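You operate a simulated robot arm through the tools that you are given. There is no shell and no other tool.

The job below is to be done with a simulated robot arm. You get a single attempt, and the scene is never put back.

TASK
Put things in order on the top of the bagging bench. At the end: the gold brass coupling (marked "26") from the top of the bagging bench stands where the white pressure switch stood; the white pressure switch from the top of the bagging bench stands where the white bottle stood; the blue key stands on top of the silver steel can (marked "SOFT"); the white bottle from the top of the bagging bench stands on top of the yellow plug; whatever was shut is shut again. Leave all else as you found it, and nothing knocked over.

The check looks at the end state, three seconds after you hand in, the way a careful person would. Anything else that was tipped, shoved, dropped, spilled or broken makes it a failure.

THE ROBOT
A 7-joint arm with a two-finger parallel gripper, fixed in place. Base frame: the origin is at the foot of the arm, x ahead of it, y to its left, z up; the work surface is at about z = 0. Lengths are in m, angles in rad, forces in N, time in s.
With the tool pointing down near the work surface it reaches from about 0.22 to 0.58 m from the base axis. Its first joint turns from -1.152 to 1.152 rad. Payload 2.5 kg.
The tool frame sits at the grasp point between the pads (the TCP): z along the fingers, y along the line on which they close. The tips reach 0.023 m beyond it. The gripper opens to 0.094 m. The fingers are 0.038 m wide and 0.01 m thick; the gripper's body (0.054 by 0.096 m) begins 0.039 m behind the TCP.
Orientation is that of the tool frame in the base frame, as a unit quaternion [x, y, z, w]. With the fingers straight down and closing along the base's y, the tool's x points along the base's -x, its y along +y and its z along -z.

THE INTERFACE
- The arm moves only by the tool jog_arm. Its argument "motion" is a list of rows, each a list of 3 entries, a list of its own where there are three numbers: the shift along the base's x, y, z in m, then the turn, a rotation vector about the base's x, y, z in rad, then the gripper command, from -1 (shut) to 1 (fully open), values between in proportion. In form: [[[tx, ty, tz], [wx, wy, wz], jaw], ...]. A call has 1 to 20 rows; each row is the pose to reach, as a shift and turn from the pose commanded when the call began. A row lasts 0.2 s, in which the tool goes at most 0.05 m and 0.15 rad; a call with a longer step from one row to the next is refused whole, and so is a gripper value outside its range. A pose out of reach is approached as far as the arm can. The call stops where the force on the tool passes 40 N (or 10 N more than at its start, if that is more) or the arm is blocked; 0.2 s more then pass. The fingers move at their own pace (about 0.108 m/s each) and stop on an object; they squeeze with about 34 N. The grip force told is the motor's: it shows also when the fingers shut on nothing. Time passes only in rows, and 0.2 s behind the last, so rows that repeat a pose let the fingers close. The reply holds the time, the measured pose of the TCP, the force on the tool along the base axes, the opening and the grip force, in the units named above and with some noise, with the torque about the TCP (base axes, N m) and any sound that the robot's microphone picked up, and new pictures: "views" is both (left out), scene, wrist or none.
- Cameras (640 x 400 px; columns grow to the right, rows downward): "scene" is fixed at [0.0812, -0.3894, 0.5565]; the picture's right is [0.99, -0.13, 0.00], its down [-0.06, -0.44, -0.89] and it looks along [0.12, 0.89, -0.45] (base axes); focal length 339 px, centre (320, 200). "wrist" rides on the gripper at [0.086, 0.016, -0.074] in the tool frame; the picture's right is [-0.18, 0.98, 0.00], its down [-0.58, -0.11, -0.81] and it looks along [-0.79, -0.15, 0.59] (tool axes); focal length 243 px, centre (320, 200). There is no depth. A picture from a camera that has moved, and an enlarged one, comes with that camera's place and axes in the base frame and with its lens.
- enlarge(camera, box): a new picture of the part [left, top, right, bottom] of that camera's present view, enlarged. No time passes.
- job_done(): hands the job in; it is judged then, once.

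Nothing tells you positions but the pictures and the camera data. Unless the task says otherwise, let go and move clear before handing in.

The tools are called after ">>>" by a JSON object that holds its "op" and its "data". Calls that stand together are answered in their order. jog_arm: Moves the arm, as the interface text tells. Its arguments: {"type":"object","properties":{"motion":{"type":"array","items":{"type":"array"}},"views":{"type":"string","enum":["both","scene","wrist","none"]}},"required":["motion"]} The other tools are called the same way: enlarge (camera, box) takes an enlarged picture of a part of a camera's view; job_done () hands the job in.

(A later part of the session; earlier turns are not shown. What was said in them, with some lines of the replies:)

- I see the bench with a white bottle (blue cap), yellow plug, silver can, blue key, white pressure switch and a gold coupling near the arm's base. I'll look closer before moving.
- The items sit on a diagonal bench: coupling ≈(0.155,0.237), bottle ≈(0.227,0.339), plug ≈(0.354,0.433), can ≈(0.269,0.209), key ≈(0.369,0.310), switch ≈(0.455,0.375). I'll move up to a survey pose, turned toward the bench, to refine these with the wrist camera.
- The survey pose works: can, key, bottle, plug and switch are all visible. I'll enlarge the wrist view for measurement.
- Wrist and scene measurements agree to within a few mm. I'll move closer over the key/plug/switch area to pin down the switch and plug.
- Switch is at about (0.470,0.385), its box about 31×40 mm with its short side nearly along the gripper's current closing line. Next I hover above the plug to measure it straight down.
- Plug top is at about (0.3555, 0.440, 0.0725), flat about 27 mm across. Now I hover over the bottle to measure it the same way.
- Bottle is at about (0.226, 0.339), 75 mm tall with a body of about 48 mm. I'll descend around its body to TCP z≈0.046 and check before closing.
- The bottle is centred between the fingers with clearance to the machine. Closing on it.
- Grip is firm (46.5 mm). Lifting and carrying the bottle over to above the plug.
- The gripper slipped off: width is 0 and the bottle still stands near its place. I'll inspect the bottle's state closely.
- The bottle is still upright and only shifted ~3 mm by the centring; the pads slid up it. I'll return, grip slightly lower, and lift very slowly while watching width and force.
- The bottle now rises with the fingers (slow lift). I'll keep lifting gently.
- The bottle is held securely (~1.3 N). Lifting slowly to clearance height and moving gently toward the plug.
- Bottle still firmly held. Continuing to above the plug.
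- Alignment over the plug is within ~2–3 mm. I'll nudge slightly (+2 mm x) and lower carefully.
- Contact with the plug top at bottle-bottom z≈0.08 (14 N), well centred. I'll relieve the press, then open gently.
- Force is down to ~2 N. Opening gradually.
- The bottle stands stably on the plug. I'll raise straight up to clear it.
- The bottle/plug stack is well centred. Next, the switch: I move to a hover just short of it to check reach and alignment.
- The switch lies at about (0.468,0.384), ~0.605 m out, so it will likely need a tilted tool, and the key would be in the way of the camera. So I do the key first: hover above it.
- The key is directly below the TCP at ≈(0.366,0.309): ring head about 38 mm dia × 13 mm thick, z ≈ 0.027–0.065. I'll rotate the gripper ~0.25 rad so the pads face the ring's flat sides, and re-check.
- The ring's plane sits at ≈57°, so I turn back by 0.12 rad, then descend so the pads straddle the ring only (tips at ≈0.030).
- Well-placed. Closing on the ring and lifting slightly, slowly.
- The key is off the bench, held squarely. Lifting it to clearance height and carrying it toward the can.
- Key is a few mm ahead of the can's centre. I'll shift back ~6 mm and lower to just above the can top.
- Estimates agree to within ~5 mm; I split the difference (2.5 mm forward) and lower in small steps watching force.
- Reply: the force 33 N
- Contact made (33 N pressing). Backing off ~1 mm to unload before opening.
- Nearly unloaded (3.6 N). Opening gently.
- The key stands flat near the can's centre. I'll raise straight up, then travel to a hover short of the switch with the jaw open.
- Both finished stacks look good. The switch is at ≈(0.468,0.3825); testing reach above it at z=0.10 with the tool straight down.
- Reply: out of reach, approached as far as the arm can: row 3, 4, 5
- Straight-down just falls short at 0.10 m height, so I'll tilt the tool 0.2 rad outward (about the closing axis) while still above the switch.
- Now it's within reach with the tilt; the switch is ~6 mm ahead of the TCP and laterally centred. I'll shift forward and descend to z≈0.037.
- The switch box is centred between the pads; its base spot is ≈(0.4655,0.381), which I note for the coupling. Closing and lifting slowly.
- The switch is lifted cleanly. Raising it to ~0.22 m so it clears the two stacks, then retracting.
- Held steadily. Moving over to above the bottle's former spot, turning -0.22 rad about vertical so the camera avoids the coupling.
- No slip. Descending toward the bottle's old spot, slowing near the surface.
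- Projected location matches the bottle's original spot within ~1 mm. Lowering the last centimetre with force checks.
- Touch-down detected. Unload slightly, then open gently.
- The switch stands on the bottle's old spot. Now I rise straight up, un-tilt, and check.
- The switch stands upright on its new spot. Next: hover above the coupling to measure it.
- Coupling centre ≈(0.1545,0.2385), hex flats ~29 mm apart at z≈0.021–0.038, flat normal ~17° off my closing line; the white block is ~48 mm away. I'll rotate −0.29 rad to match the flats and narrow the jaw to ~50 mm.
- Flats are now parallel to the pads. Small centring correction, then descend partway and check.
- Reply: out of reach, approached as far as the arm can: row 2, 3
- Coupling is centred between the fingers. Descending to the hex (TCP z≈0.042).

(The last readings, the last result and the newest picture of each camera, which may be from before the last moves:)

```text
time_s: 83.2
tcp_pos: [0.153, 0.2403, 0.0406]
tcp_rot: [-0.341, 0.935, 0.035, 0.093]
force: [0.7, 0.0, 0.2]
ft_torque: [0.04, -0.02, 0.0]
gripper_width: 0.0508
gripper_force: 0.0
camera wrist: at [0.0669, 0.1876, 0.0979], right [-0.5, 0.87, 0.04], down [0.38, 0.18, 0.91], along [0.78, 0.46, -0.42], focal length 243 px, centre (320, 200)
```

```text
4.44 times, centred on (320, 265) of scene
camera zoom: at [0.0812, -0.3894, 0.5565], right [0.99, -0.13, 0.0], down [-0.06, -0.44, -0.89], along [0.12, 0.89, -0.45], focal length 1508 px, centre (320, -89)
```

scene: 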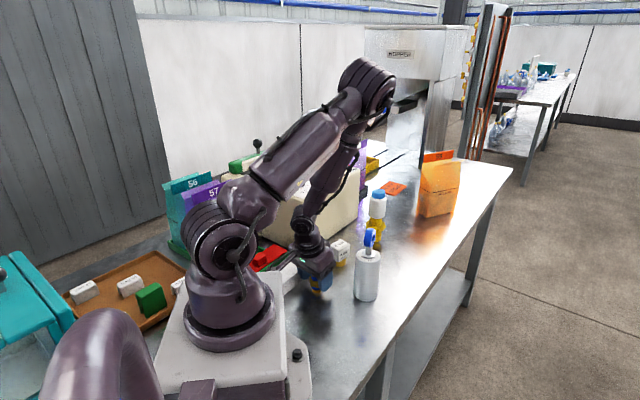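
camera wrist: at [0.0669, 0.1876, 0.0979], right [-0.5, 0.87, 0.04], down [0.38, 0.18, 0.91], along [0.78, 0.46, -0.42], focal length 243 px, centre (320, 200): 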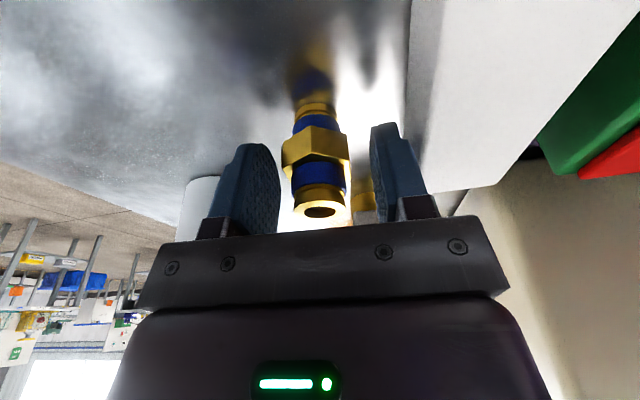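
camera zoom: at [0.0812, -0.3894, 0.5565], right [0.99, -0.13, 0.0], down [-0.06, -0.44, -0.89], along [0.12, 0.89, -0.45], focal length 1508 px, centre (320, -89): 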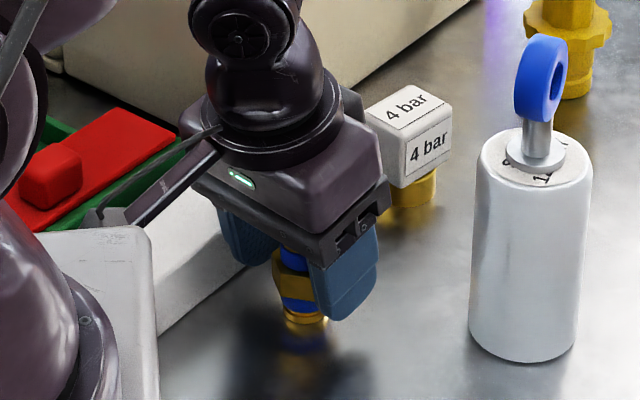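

Hex is between the pads and centred. Closing, then lifting 8 mm slowly.

>>> {"op": "jog_arm", "data": {"motion": [[[0, 0, 0], [0, 0, 0], -0.1], [[0, 0, 0], [0, 0, 0], -0.3], [[0, 0, 0], [0, 0, 0], -1], [[0, 0, 0], [0, 0, 0], -1], [[0, 0, 0], [0, 0, 0], -1], [[0, 0, 0], [0, 0, 0], -1], [[0, 0, 0.001], [0, 0, 0], -1], [[0, 0, 0.002], [0, 0, 0], -1], [[0, 0, 0.004], [0, 0, 0], -1], [[0, 0, 0.006], [0, 0, 0], -1], [[0, 0, 0.008], [0, 0, 0], -1]]}}

>>> {"op": "enlarge", "data": {"camera": "wrist", "box": [200, 40, 440, 240]}}

>>> {"op": "enlarge", "data": {"camera": "scene", "box": [270, 220, 370, 310]}}

```text
time_s: 85.6
tcp_pos: [0.1531, 0.2399, 0.0499]
tcp_rot: [-0.341, 0.935, 0.034, 0.093]
force: [0.0, -0.1, -0.8]
ft_torque: [-0.01, -0.02, 0.01]
gripper_width: 0.0313
gripper_force: 33.8
camera wrist: at [0.067, 0.1875, 0.1056], right [-0.5, 0.87, 0.04], down [0.38, 0.18, 0.91], along [0.78, 0.46, -0.42], focal length 243 px, centre (320, 200)
```

scene: 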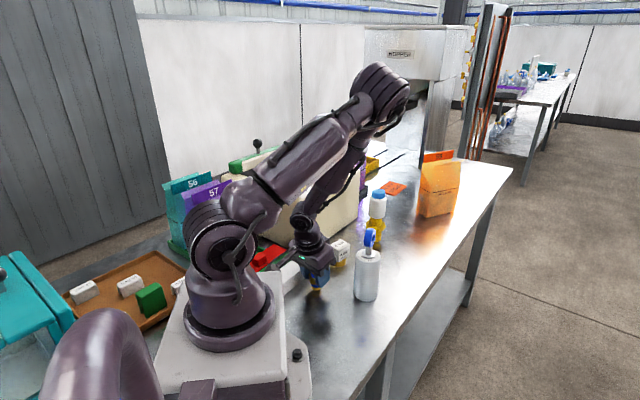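
wrist: 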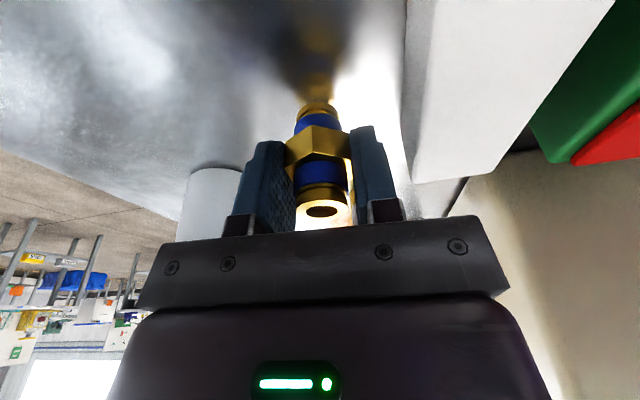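

```text
2.00 times, centred on (320, 140) of wrist
camera zoom: at [0.067, 0.1875, 0.1056], right [-0.5, 0.87, 0.04], down [0.38, 0.18, 0.91], along [0.78, 0.46, -0.42], focal length 485 px, centre (320, 320)
```

zoom: 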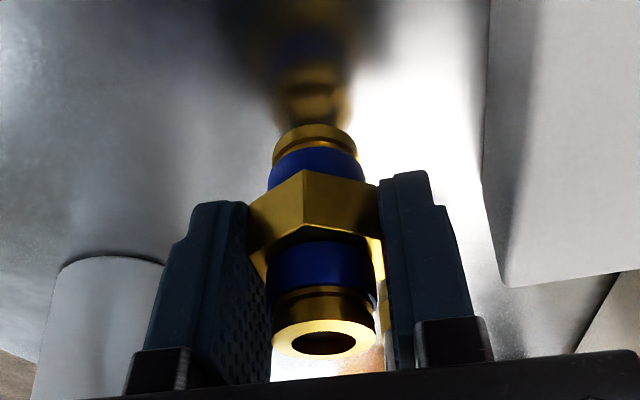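

```text
4.44 times, centred on (320, 265) of scene
camera zoom: at [0.0812, -0.3894, 0.5565], right [0.99, -0.13, 0.0], down [-0.06, -0.44, -0.89], along [0.12, 0.89, -0.45], focal length 1508 px, centre (320, -89)
```

zoom: 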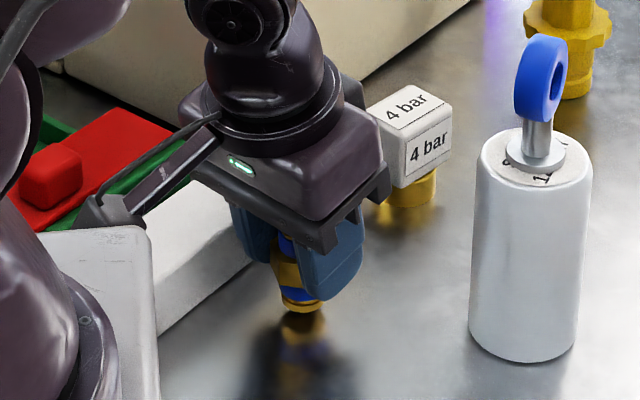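

The coupling is held (31 mm flats) and off the bench. I'll raise it outward while un-tilting in the air, to stay clear of the awkward reach zone.

>>> {"op": "jog_arm", "data": {"motion": [[[0, 0, 0.006], [0, 0, 0], -1], [[0.002, 0.001, 0.016], [0, 0, 0], -1], [[0.006, 0.004, 0.028], [-0.0258, 0.0306, 0], -1], [[0.011, 0.007, 0.04], [-0.0515, 0.0612, 0], -1], [[0.017, 0.01, 0.052], [-0.0773, 0.0918, 0], -1], [[0.023, 0.014, 0.065], [-0.103, 0.1224, 0], -1], [[0.03, 0.018, 0.078], [-0.1288, 0.153, 0], -1], [[0.036, 0.021, 0.09], [-0.1288, 0.153, 0], -1], [[0.037, 0.022, 0.1], [-0.1288, 0.153, 0], -1], [[0.037, 0.022, 0.1], [-0.1288, 0.153, 0], -1]]}}

```text
time_s: 87.8
tcp_pos: [0.1914, 0.2626, 0.1497]
tcp_rot: [-0.343, 0.939, 0.0, 0.0]
force: [0.7, 0.2, -0.4]
ft_torque: [-0.01, 0.0, 0.01]
gripper_width: 0.0314
gripper_force: 34.5
camera wrist: at [0.1148, 0.2176, 0.2246], right [-0.49, 0.87, 0.0], down [0.51, 0.29, 0.81], along [0.7, 0.4, -0.59], focal length 243 px, centre (320, 200)
```

scene: 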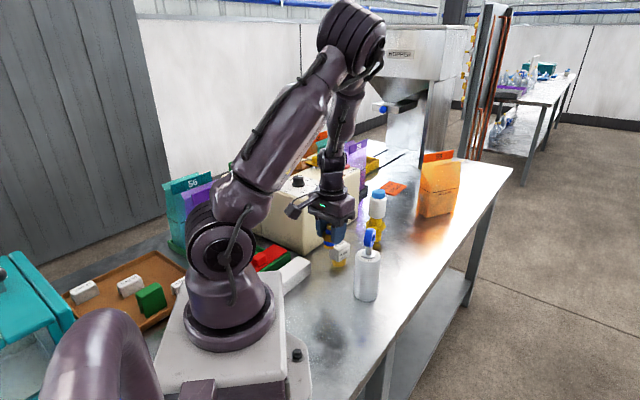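
wrist: 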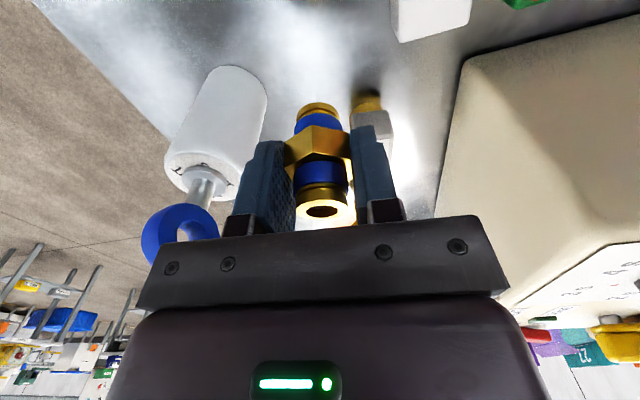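

Coupling held well. Raising above the stacks' height and moving outward.

>>> {"op": "jog_arm", "data": {"motion": [[[0, 0, 0.01], [0, 0, 0], -1], [[0, 0, 0.028], [0, 0, 0], -1], [[0, 0, 0.048], [0, 0, 0], -1], [[0.002, 0.001, 0.068], [0, 0, 0], -1], [[0.008, 0.003, 0.082], [0, 0, 0], -1], [[0.018, 0.007, 0.09], [0, 0, 0], -1], [[0.03, 0.012, 0.09], [0, 0, 0], -1], [[0.044, 0.0175, 0.09], [0, 0, 0], -1], [[0.058, 0.023, 0.09], [0, 0, 0], -1], [[0.072, 0.0285, 0.09], [0, 0, 0], -1], [[0.086, 0.034, 0.09], [0, 0, 0], -1], [[0.1, 0.04, 0.09], [0, 0, 0], -1], [[0.114, 0.045, 0.09], [0, 0, 0], -1], [[0.128, 0.051, 0.09], [0, 0, 0], -1], [[0.142, 0.0565, 0.09], [0, 0, 0], -1], [[0.153, 0.061, 0.09], [0, 0, 0], -1], [[0.16, 0.0635, 0.09], [0, 0, 0], -1], [[0.16, 0.0635, 0.09], [0, 0, 0], -1]]}}

```text
time_s: 91.6
tcp_pos: [0.3488, 0.3248, 0.2404]
tcp_rot: [-0.343, 0.939, 0.0, 0.001]
force: [0.1, -0.5, -0.3]
ft_torque: [0.02, -0.01, 0.04]
gripper_width: 0.0312
gripper_force: 33.9
camera wrist: at [0.2734, 0.2806, 0.3149], right [-0.49, 0.87, 0.0], down [0.52, 0.29, 0.81], along [0.7, 0.4, -0.59], focal length 243 px, centre (320, 200)
```

scene: 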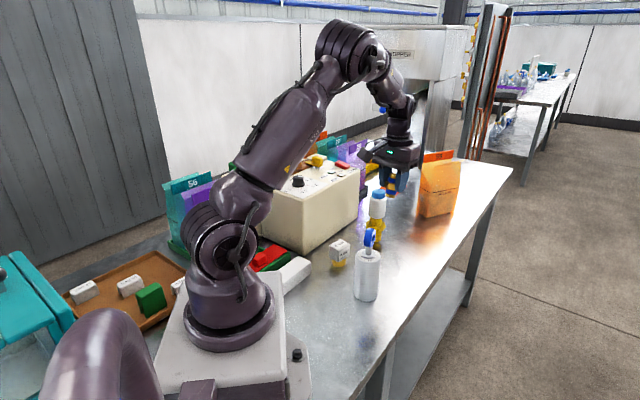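
wrist: 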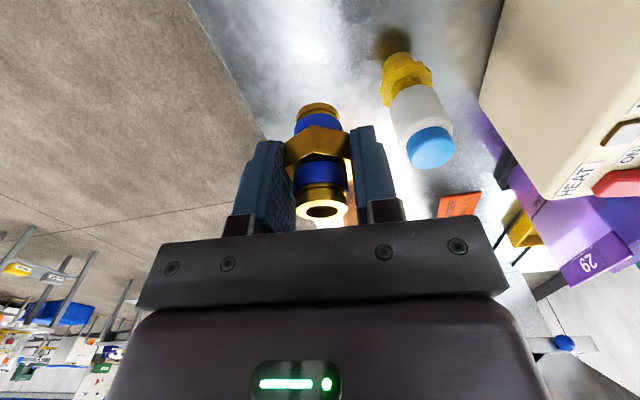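

Clear of all stacks. Now moving out toward the switch's old spot while restoring the 0.2 rad tilt so the coupling is upright again.

>>> {"op": "jog_arm", "data": {"motion": [[[0.005, 0.002, 0], [0.0, 0.0, 0], -1], [[0.015, 0.007, 0], [0.0258, -0.0306, 0], -1], [[0.027, 0.0125, -0.002], [0.0515, -0.0612, 0], -1], [[0.04, 0.0185, -0.006], [0.0773, -0.0918, 0], -1], [[0.053, 0.0245, -0.012], [0.103, -0.1224, 0], -1], [[0.066, 0.0305, -0.02], [0.1288, -0.153, 0], -1], [[0.079, 0.0365, -0.03], [0.1288, -0.153, 0], -1], [[0.092, 0.0425, -0.042], [0.1288, -0.153, 0], -1], [[0.103, 0.0475, -0.056], [0.1288, -0.153, 0], -1], [[0.11, 0.051, -0.07], [0.1288, -0.153, 0], -1], [[0.1138, 0.0534, -0.085], [0.1288, -0.153, 0], -1], [[0.1138, 0.0534, -0.1], [0.1288, -0.153, 0], -1], [[0.1138, 0.0534, -0.11], [0.1288, -0.153, 0], -1], [[0.1138, 0.0534, -0.11], [0.1288, -0.153, 0], -1]]}}

>>> {"op": "enlarge", "data": {"camera": "scene", "box": [360, 170, 460, 270]}}

>>> {"op": "enlarge", "data": {"camera": "wrist", "box": [200, 0, 440, 200]}}

```text
time_s: 94.6
tcp_pos: [0.4643, 0.3776, 0.13]
tcp_rot: [-0.342, 0.934, 0.035, 0.094]
force: [-0.5, -0.1, -0.8]
ft_torque: [0.03, 0.01, -0.01]
gripper_width: 0.0314
gripper_force: 33.7
camera wrist: at [0.3778, 0.325, 0.186], right [-0.5, 0.87, 0.04], down [0.38, 0.18, 0.91], along [0.78, 0.46, -0.42], focal length 243 px, centre (320, 200)
```

scene: 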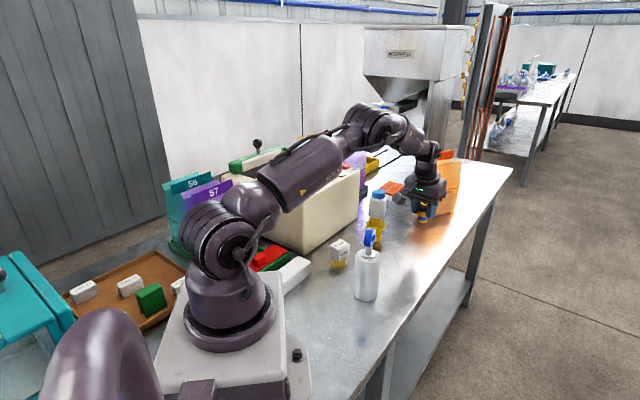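
wrist: 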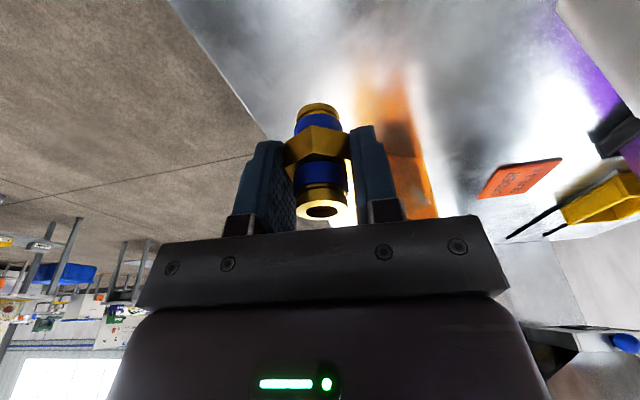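

```text
4.00 times, centred on (410, 220) of scene
camera zoom: at [0.0812, -0.3894, 0.5565], right [0.99, -0.13, 0.0], down [-0.06, -0.44, -0.89], along [0.12, 0.89, -0.45], focal length 1358 px, centre (-40, 120)
```

zoom: 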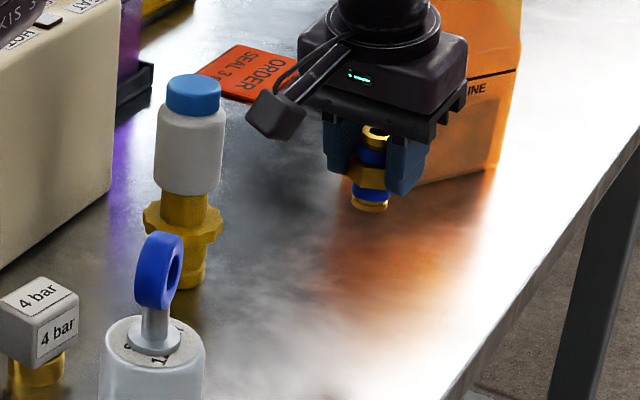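

```text
2.00 times, centred on (320, 100) of wrist
camera zoom: at [0.3778, 0.325, 0.186], right [-0.5, 0.87, 0.04], down [0.38, 0.18, 0.91], along [0.78, 0.46, -0.42], focal length 485 px, centre (320, 400)
```

zoom: 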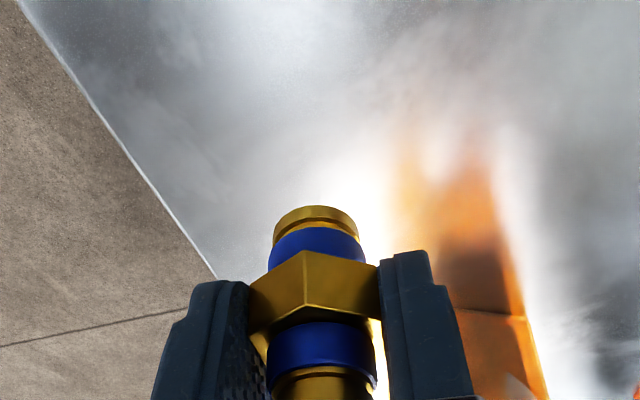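

The coupling is above the switch's old spot, matching in the scene image within ~1–2 mm. Descending.

>>> {"op": "jog_arm", "data": {"motion": [[[0.0005, 0.0007, -0.008], [0, 0, 0], -1], [[0.0005, 0.0007, -0.02], [0, 0, 0], -1], [[0.0005, 0.0007, -0.034], [0, 0, 0], -1], [[0.0005, 0.0007, -0.048], [0, 0, 0], -1], [[0.0005, 0.0007, -0.06], [0, 0, 0], -1], [[0.0005, 0.0007, -0.07], [0, 0, 0], -1], [[0.0005, 0.0007, -0.077], [0, 0, 0], -1], [[0.0005, 0.0007, -0.081], [0, 0, 0], -1], [[0.0005, 0.0007, -0.081], [0, 0, 0], -1]]}}

>>> {"op": "enlarge", "data": {"camera": "scene", "box": [360, 170, 460, 270]}}

>>> {"op": "enlarge", "data": {"camera": "wrist", "box": [200, 0, 440, 200]}}

```text
time_s: 96.6
tcp_pos: [0.466, 0.379, 0.0481]
tcp_rot: [-0.34, 0.935, 0.034, 0.095]
force: [0.6, -0.3, -1.2]
ft_torque: [-0.03, -0.01, 0.01]
gripper_width: 0.0312
gripper_force: 33.9
camera wrist: at [0.3793, 0.3272, 0.1047], right [-0.5, 0.87, 0.04], down [0.38, 0.18, 0.91], along [0.78, 0.46, -0.42], focal length 243 px, centre (320, 200)
```

scene: 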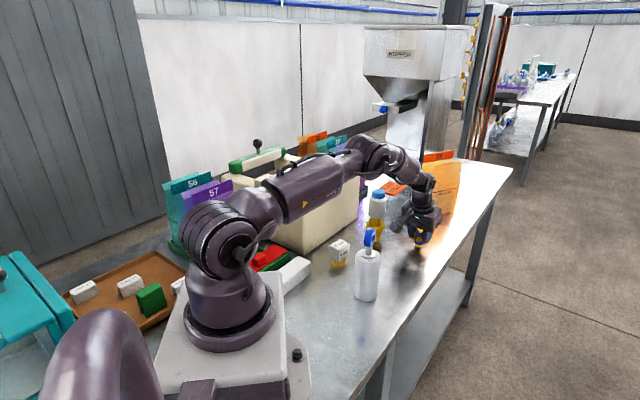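
wrist: 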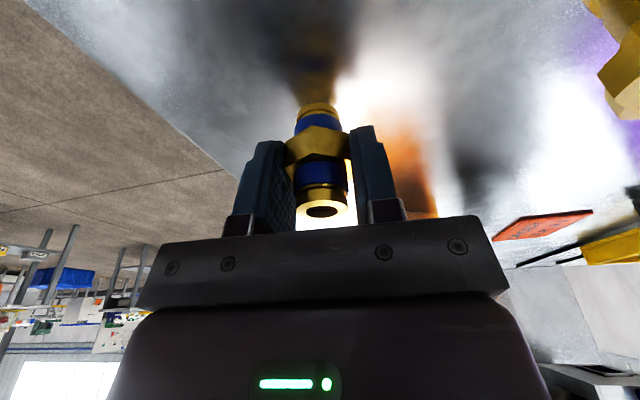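

```text
4.00 times, centred on (410, 220) of scene
camera zoom: at [0.0812, -0.3894, 0.5565], right [0.99, -0.13, 0.0], down [-0.06, -0.44, -0.89], along [0.12, 0.89, -0.45], focal length 1358 px, centre (-40, 120)
```

zoom: 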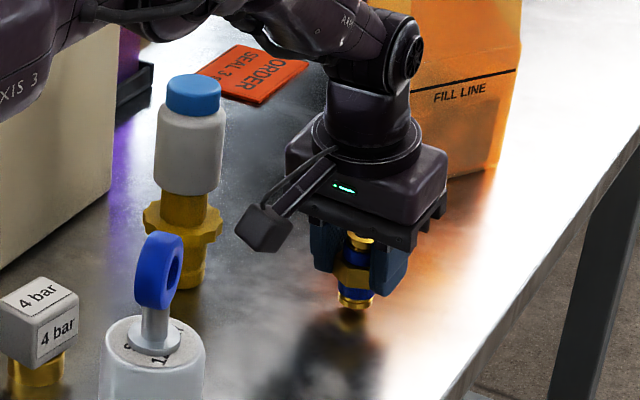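

```text
2.00 times, centred on (320, 100) of wrist
camera zoom: at [0.3793, 0.3272, 0.1047], right [-0.5, 0.87, 0.04], down [0.38, 0.18, 0.91], along [0.78, 0.46, -0.42], focal length 485 px, centre (320, 400)
```

zoom: 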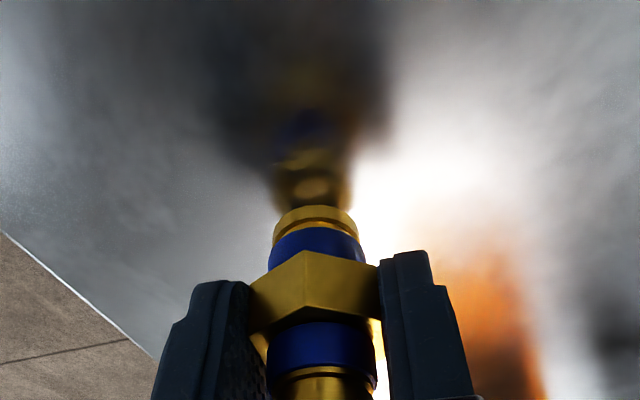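

Position matches the switch's original spot closely. Final lowering with force checks.

>>> {"op": "jog_arm", "data": {"motion": [[[0, 0, -0.002], [0, 0, 0], -1], [[0, 0, -0.004], [0, 0, 0], -1], [[0, 0, -0.0055], [0, 0, 0], -1], [[0, 0, -0.0055], [0, 0, 0], -1]], "views": "none"}}

```text
time_s: 97.6
tcp_pos: [0.4656, 0.3793, 0.0431]
tcp_rot: [-0.341, 0.935, 0.035, 0.094]
force: [0.1, 0.2, 0.0]
ft_torque: [-0.03, -0.03, -0.03]
gripper_width: 0.0313
gripper_force: 34.6
```

>>> {"op": "jog_arm", "data": {"motion": [[[0, 0, -0.0004], [0, 0, 0], -1], [[0, 0, -0.0008], [0, 0, 0], -1], [[0, 0, -0.001], [0, 0, 0], -1], [[0, 0, -0.001], [0, 0, 0], -1]], "views": "none"}}

>>> {"op": "enlarge", "data": {"camera": "scene", "box": [390, 210, 450, 270]}}

```text
time_s: 98.6
tcp_pos: [0.4656, 0.3794, 0.043]
tcp_rot: [-0.342, 0.934, 0.035, 0.094]
force: [-0.4, -0.2, -1.0]
ft_torque: [0.0, 0.02, -0.02]
gripper_width: 0.0313
gripper_force: 33.5
```

```text
6.67 times, centred on (420, 240) of scene
camera zoom: at [0.0812, -0.3894, 0.5565], right [0.99, -0.13, 0.0], down [-0.06, -0.44, -0.89], along [0.12, 0.89, -0.45], focal length 2262 px, centre (-347, -67)
```

zoom: 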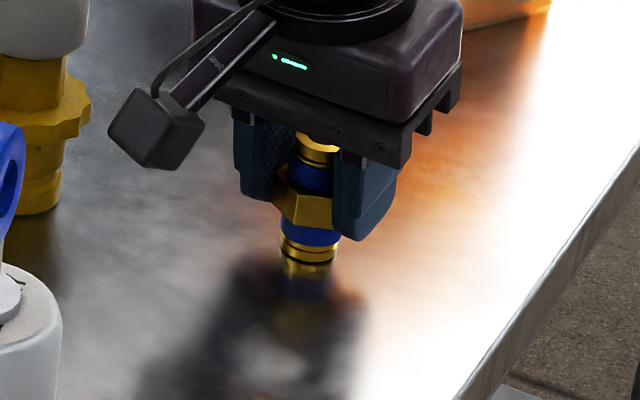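

>>> {"op": "jog_arm", "data": {"motion": [[[0, 0, -0.0004], [0, 0, 0], -1], [[0, 0, -0.0008], [0, 0, 0], -1], [[0, 0, -0.0008], [0, 0, 0], -1]], "views": "none"}}

```text
time_s: 99.4
tcp_pos: [0.4649, 0.3796, 0.0418]
tcp_rot: [-0.341, 0.935, 0.034, 0.093]
force: [-0.1, -0.8, -0.6]
ft_torque: [-0.03, 0.02, 0.04]
gripper_width: 0.0315
gripper_force: 34.1
```

>>> {"op": "jog_arm", "data": {"motion": [[[0, 0, -0.0004], [0, 0, 0], -1], [[0, 0, -0.0007], [0, 0, 0], -1], [[0, 0, -0.0007], [0, 0, 0], -1]], "views": "none"}}

>>> {"op": "enlarge", "data": {"camera": "scene", "box": [400, 225, 440, 265]}}

```text
time_s: 100.2
tcp_pos: [0.465, 0.3797, 0.0414]
tcp_rot: [-0.341, 0.935, 0.034, 0.094]
force: [-2.5, -2.4, 9.6]
ft_torque: [-0.12, 0.08, -0.01]
gripper_width: 0.0313
gripper_force: 33.6
```

```text
10.00 times, centred on (420, 245) of scene
camera zoom: at [0.0812, -0.3894, 0.5565], right [0.99, -0.13, 0.0], down [-0.06, -0.44, -0.89], along [0.12, 0.89, -0.45], focal length 3394 px, centre (-680, -250)
```

zoom: 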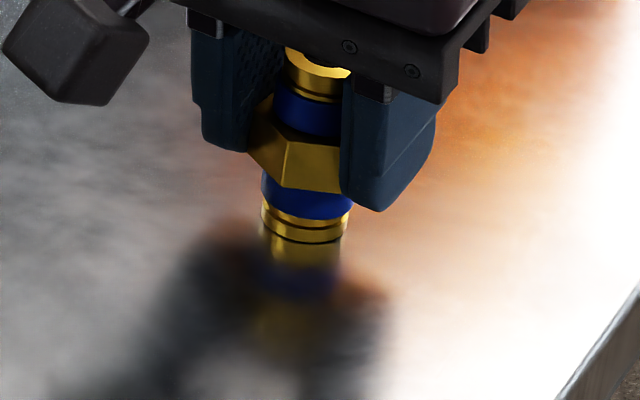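

Touchdown, with the base pixel matching the switch's original spot. Unload slightly and release gently.

>>> {"op": "jog_arm", "data": {"motion": [[[0, 0, 0.0004], [0, 0, 0], -1], [[0, 0, 0.0004], [0, 0, 0], -1], [[0, 0, 0.0004], [0, 0, 0], -0.32], [[0, 0, 0.0004], [0, 0, 0], -0.27], [[0, 0, 0.0004], [0, 0, 0], -0.18], [[0, 0, 0.0004], [0, 0, 0], 0.0], [[0, 0, 0.0004], [0, 0, 0], 0.25], [[0, 0, 0.0004], [0, 0, 0], 0.5], [[0, 0, 0.0004], [0, 0, 0], 0.5]]}}

>>> {"op": "enlarge", "data": {"camera": "scene", "box": [390, 210, 450, 270]}}

>>> {"op": "enlarge", "data": {"camera": "wrist", "box": [200, 40, 440, 240]}}

```text
time_s: 102.2
tcp_pos: [0.4651, 0.3788, 0.0422]
tcp_rot: [-0.341, 0.935, 0.034, 0.094]
force: [0.6, 0.0, 0.2]
ft_torque: [0.0, 0.01, 0.02]
gripper_width: 0.0705
gripper_force: 0.0
camera wrist: at [0.3789, 0.3275, 0.0977], right [-0.5, 0.87, 0.04], down [0.38, 0.18, 0.91], along [0.78, 0.46, -0.42], focal length 243 px, centre (320, 200)
```

scene: 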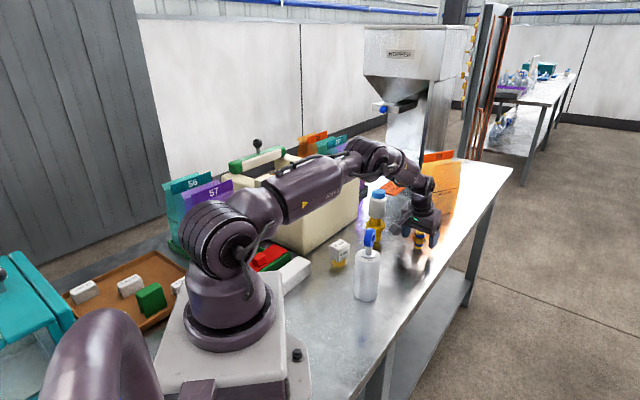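
wrist: 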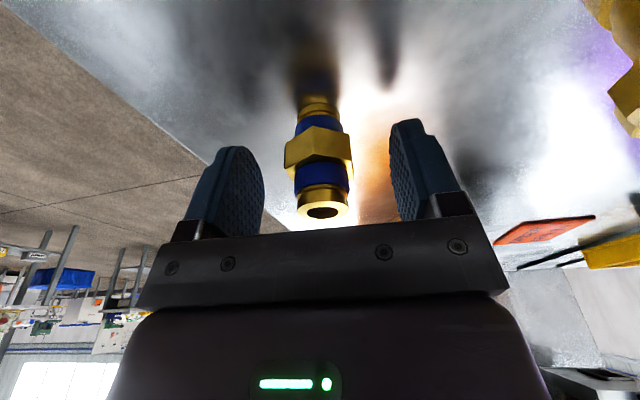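

```text
6.67 times, centred on (420, 240) of scene
camera zoom: at [0.0812, -0.3894, 0.5565], right [0.99, -0.13, 0.0], down [-0.06, -0.44, -0.89], along [0.12, 0.89, -0.45], focal length 2262 px, centre (-347, -67)
```

zoom: 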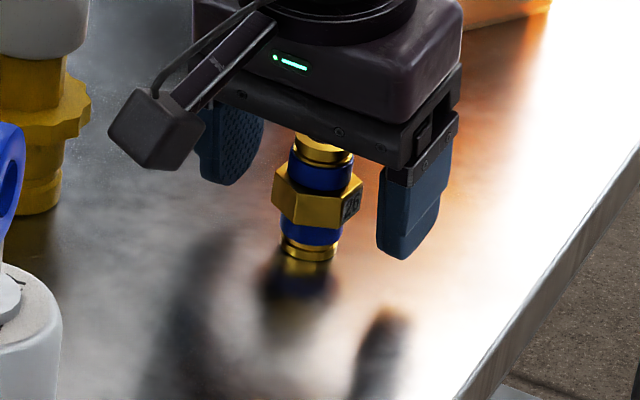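

```text
2.00 times, centred on (320, 140) of wrist
camera zoom: at [0.3789, 0.3275, 0.0977], right [-0.5, 0.87, 0.04], down [0.38, 0.18, 0.91], along [0.78, 0.46, -0.42], focal length 485 px, centre (320, 320)
```

zoom: 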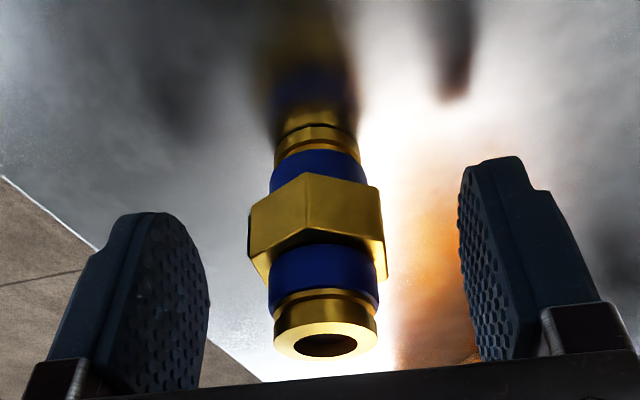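

The coupling stands upright on the switch's old spot. Rising straight up and retreating clear for a final check.

>>> {"op": "jog_arm", "data": {"motion": [[[0, 0, 0.01], [0, 0, 0], 0.5], [[0, 0, 0.03], [0, 0, 0], 0.5], [[0, 0, 0.055], [0, 0, 0], 0.5], [[0, 0, 0.085], [0, 0, 0], 0.5], [[0, 0, 0.12], [0, 0, 0], 0.5], [[-0.005, -0.003, 0.155], [0, 0, 0], 0.5], [[-0.02, -0.012, 0.185], [-0.03, 0.036, 0], 0.5], [[-0.045, -0.027, 0.205], [-0.08, 0.095, 0], 0.5], [[-0.07, -0.042, 0.22], [-0.1288, 0.153, 0], 0.5], [[-0.1, -0.06, 0.23], [-0.1288, 0.153, 0], 0.5], [[-0.13, -0.07, 0.24], [-0.1288, 0.153, 0], 0.5], [[-0.13, -0.07, 0.24], [-0.1288, 0.153, 0], 0.5]]}}

>>> {"op": "enlarge", "data": {"camera": "scene", "box": [280, 180, 460, 310]}}

>>> {"op": "enlarge", "data": {"camera": "scene", "box": [0, 120, 320, 330]}}

```text
time_s: 104.8
tcp_pos: [0.3341, 0.3103, 0.2803]
tcp_rot: [-0.343, 0.939, 0.0, -0.001]
force: [-0.4, 0.1, -0.7]
ft_torque: [0.02, -0.02, -0.03]
gripper_width: 0.0704
gripper_force: 0.0
camera wrist: at [0.2582, 0.2651, 0.3564], right [-0.49, 0.87, 0.0], down [0.51, 0.29, 0.81], along [0.7, 0.4, -0.59], focal length 243 px, centre (320, 200)
```

scene: 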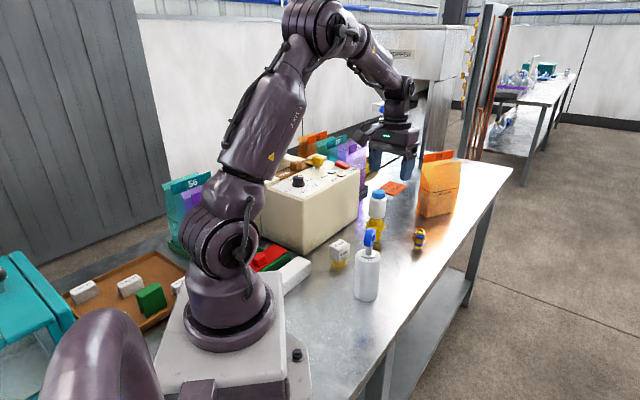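
wrist: 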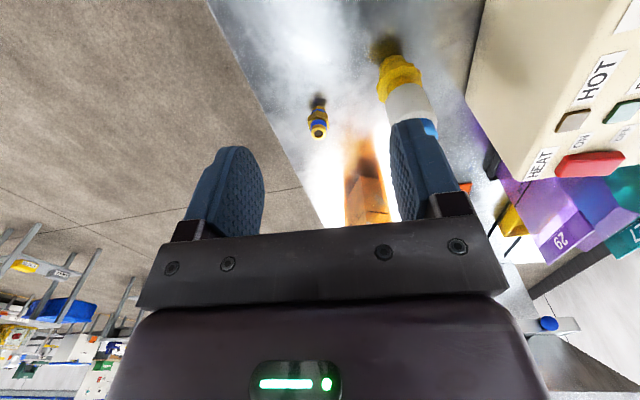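

```text
3.08 times, centred on (370, 245) of scene
camera zoom: at [0.0812, -0.3894, 0.5565], right [0.99, -0.13, 0.0], down [-0.06, -0.44, -0.89], along [0.12, 0.89, -0.45], focal length 1044 px, centre (166, 62)
```

zoom: 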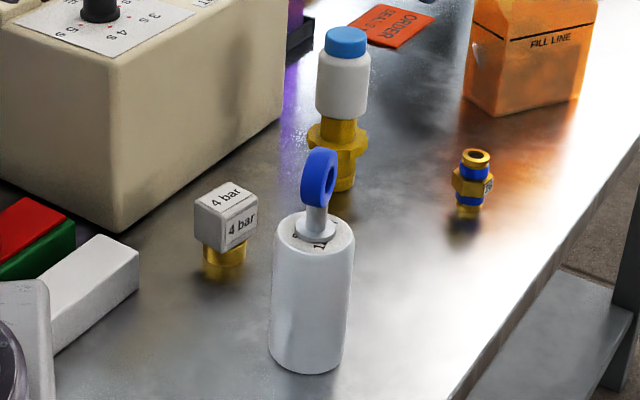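

```text
1.90 times, centred on (160, 225) of scene
camera zoom: at [0.0812, -0.3894, 0.5565], right [0.99, -0.13, 0.0], down [-0.06, -0.44, -0.89], along [0.12, 0.89, -0.45], focal length 646 px, centre (625, 152)
```

zoom: 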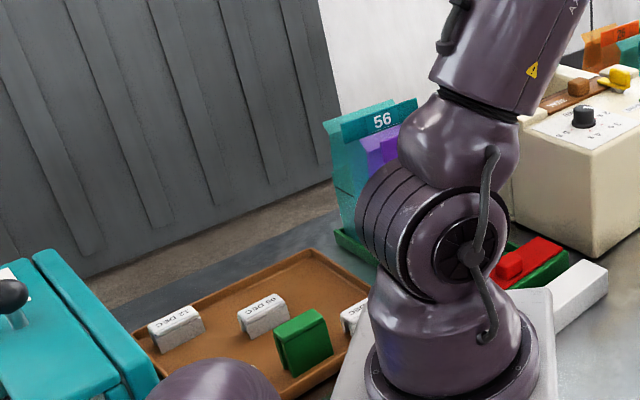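

All four moves are in place: the bottle is on the plug, the switch is on the bottle's old spot, the coupling is on the switch's old spot and the key is on the can. Everything stands upright, nothing else looks disturbed, and the gripper is empty and clear, so I'm handing in.

>>> {"op": "job_done", "data": {}}

```text
The job is handed in.
```

I handed the job in with all four moves done and everything standing upright in the last camera views. The result of the check hasn't come back.

- **White bottle:** it stands on top of the yellow plug, well centred. The first lift slipped off the bottle and moved it about 3 mm on the bench. The second, slower lift held.
- **White pressure switch:** it stands where the bottle stood, within about 1–2 mm judging by the pictures. It is turned about 0.2 rad from how it faced before.
- **Gold coupling "26":** it stands where the switch stood, also within about 1–2 mm by the pictures. It faces about the same way as before.
- **Blue key:** it stands flat on the silver can, a few millimetres off centre at most. The can itself did not move.

I opened nothing, so there was nothing to shut again. Nothing else on the bench looked disturbed, and the gripper was empty and clear when I handed in.
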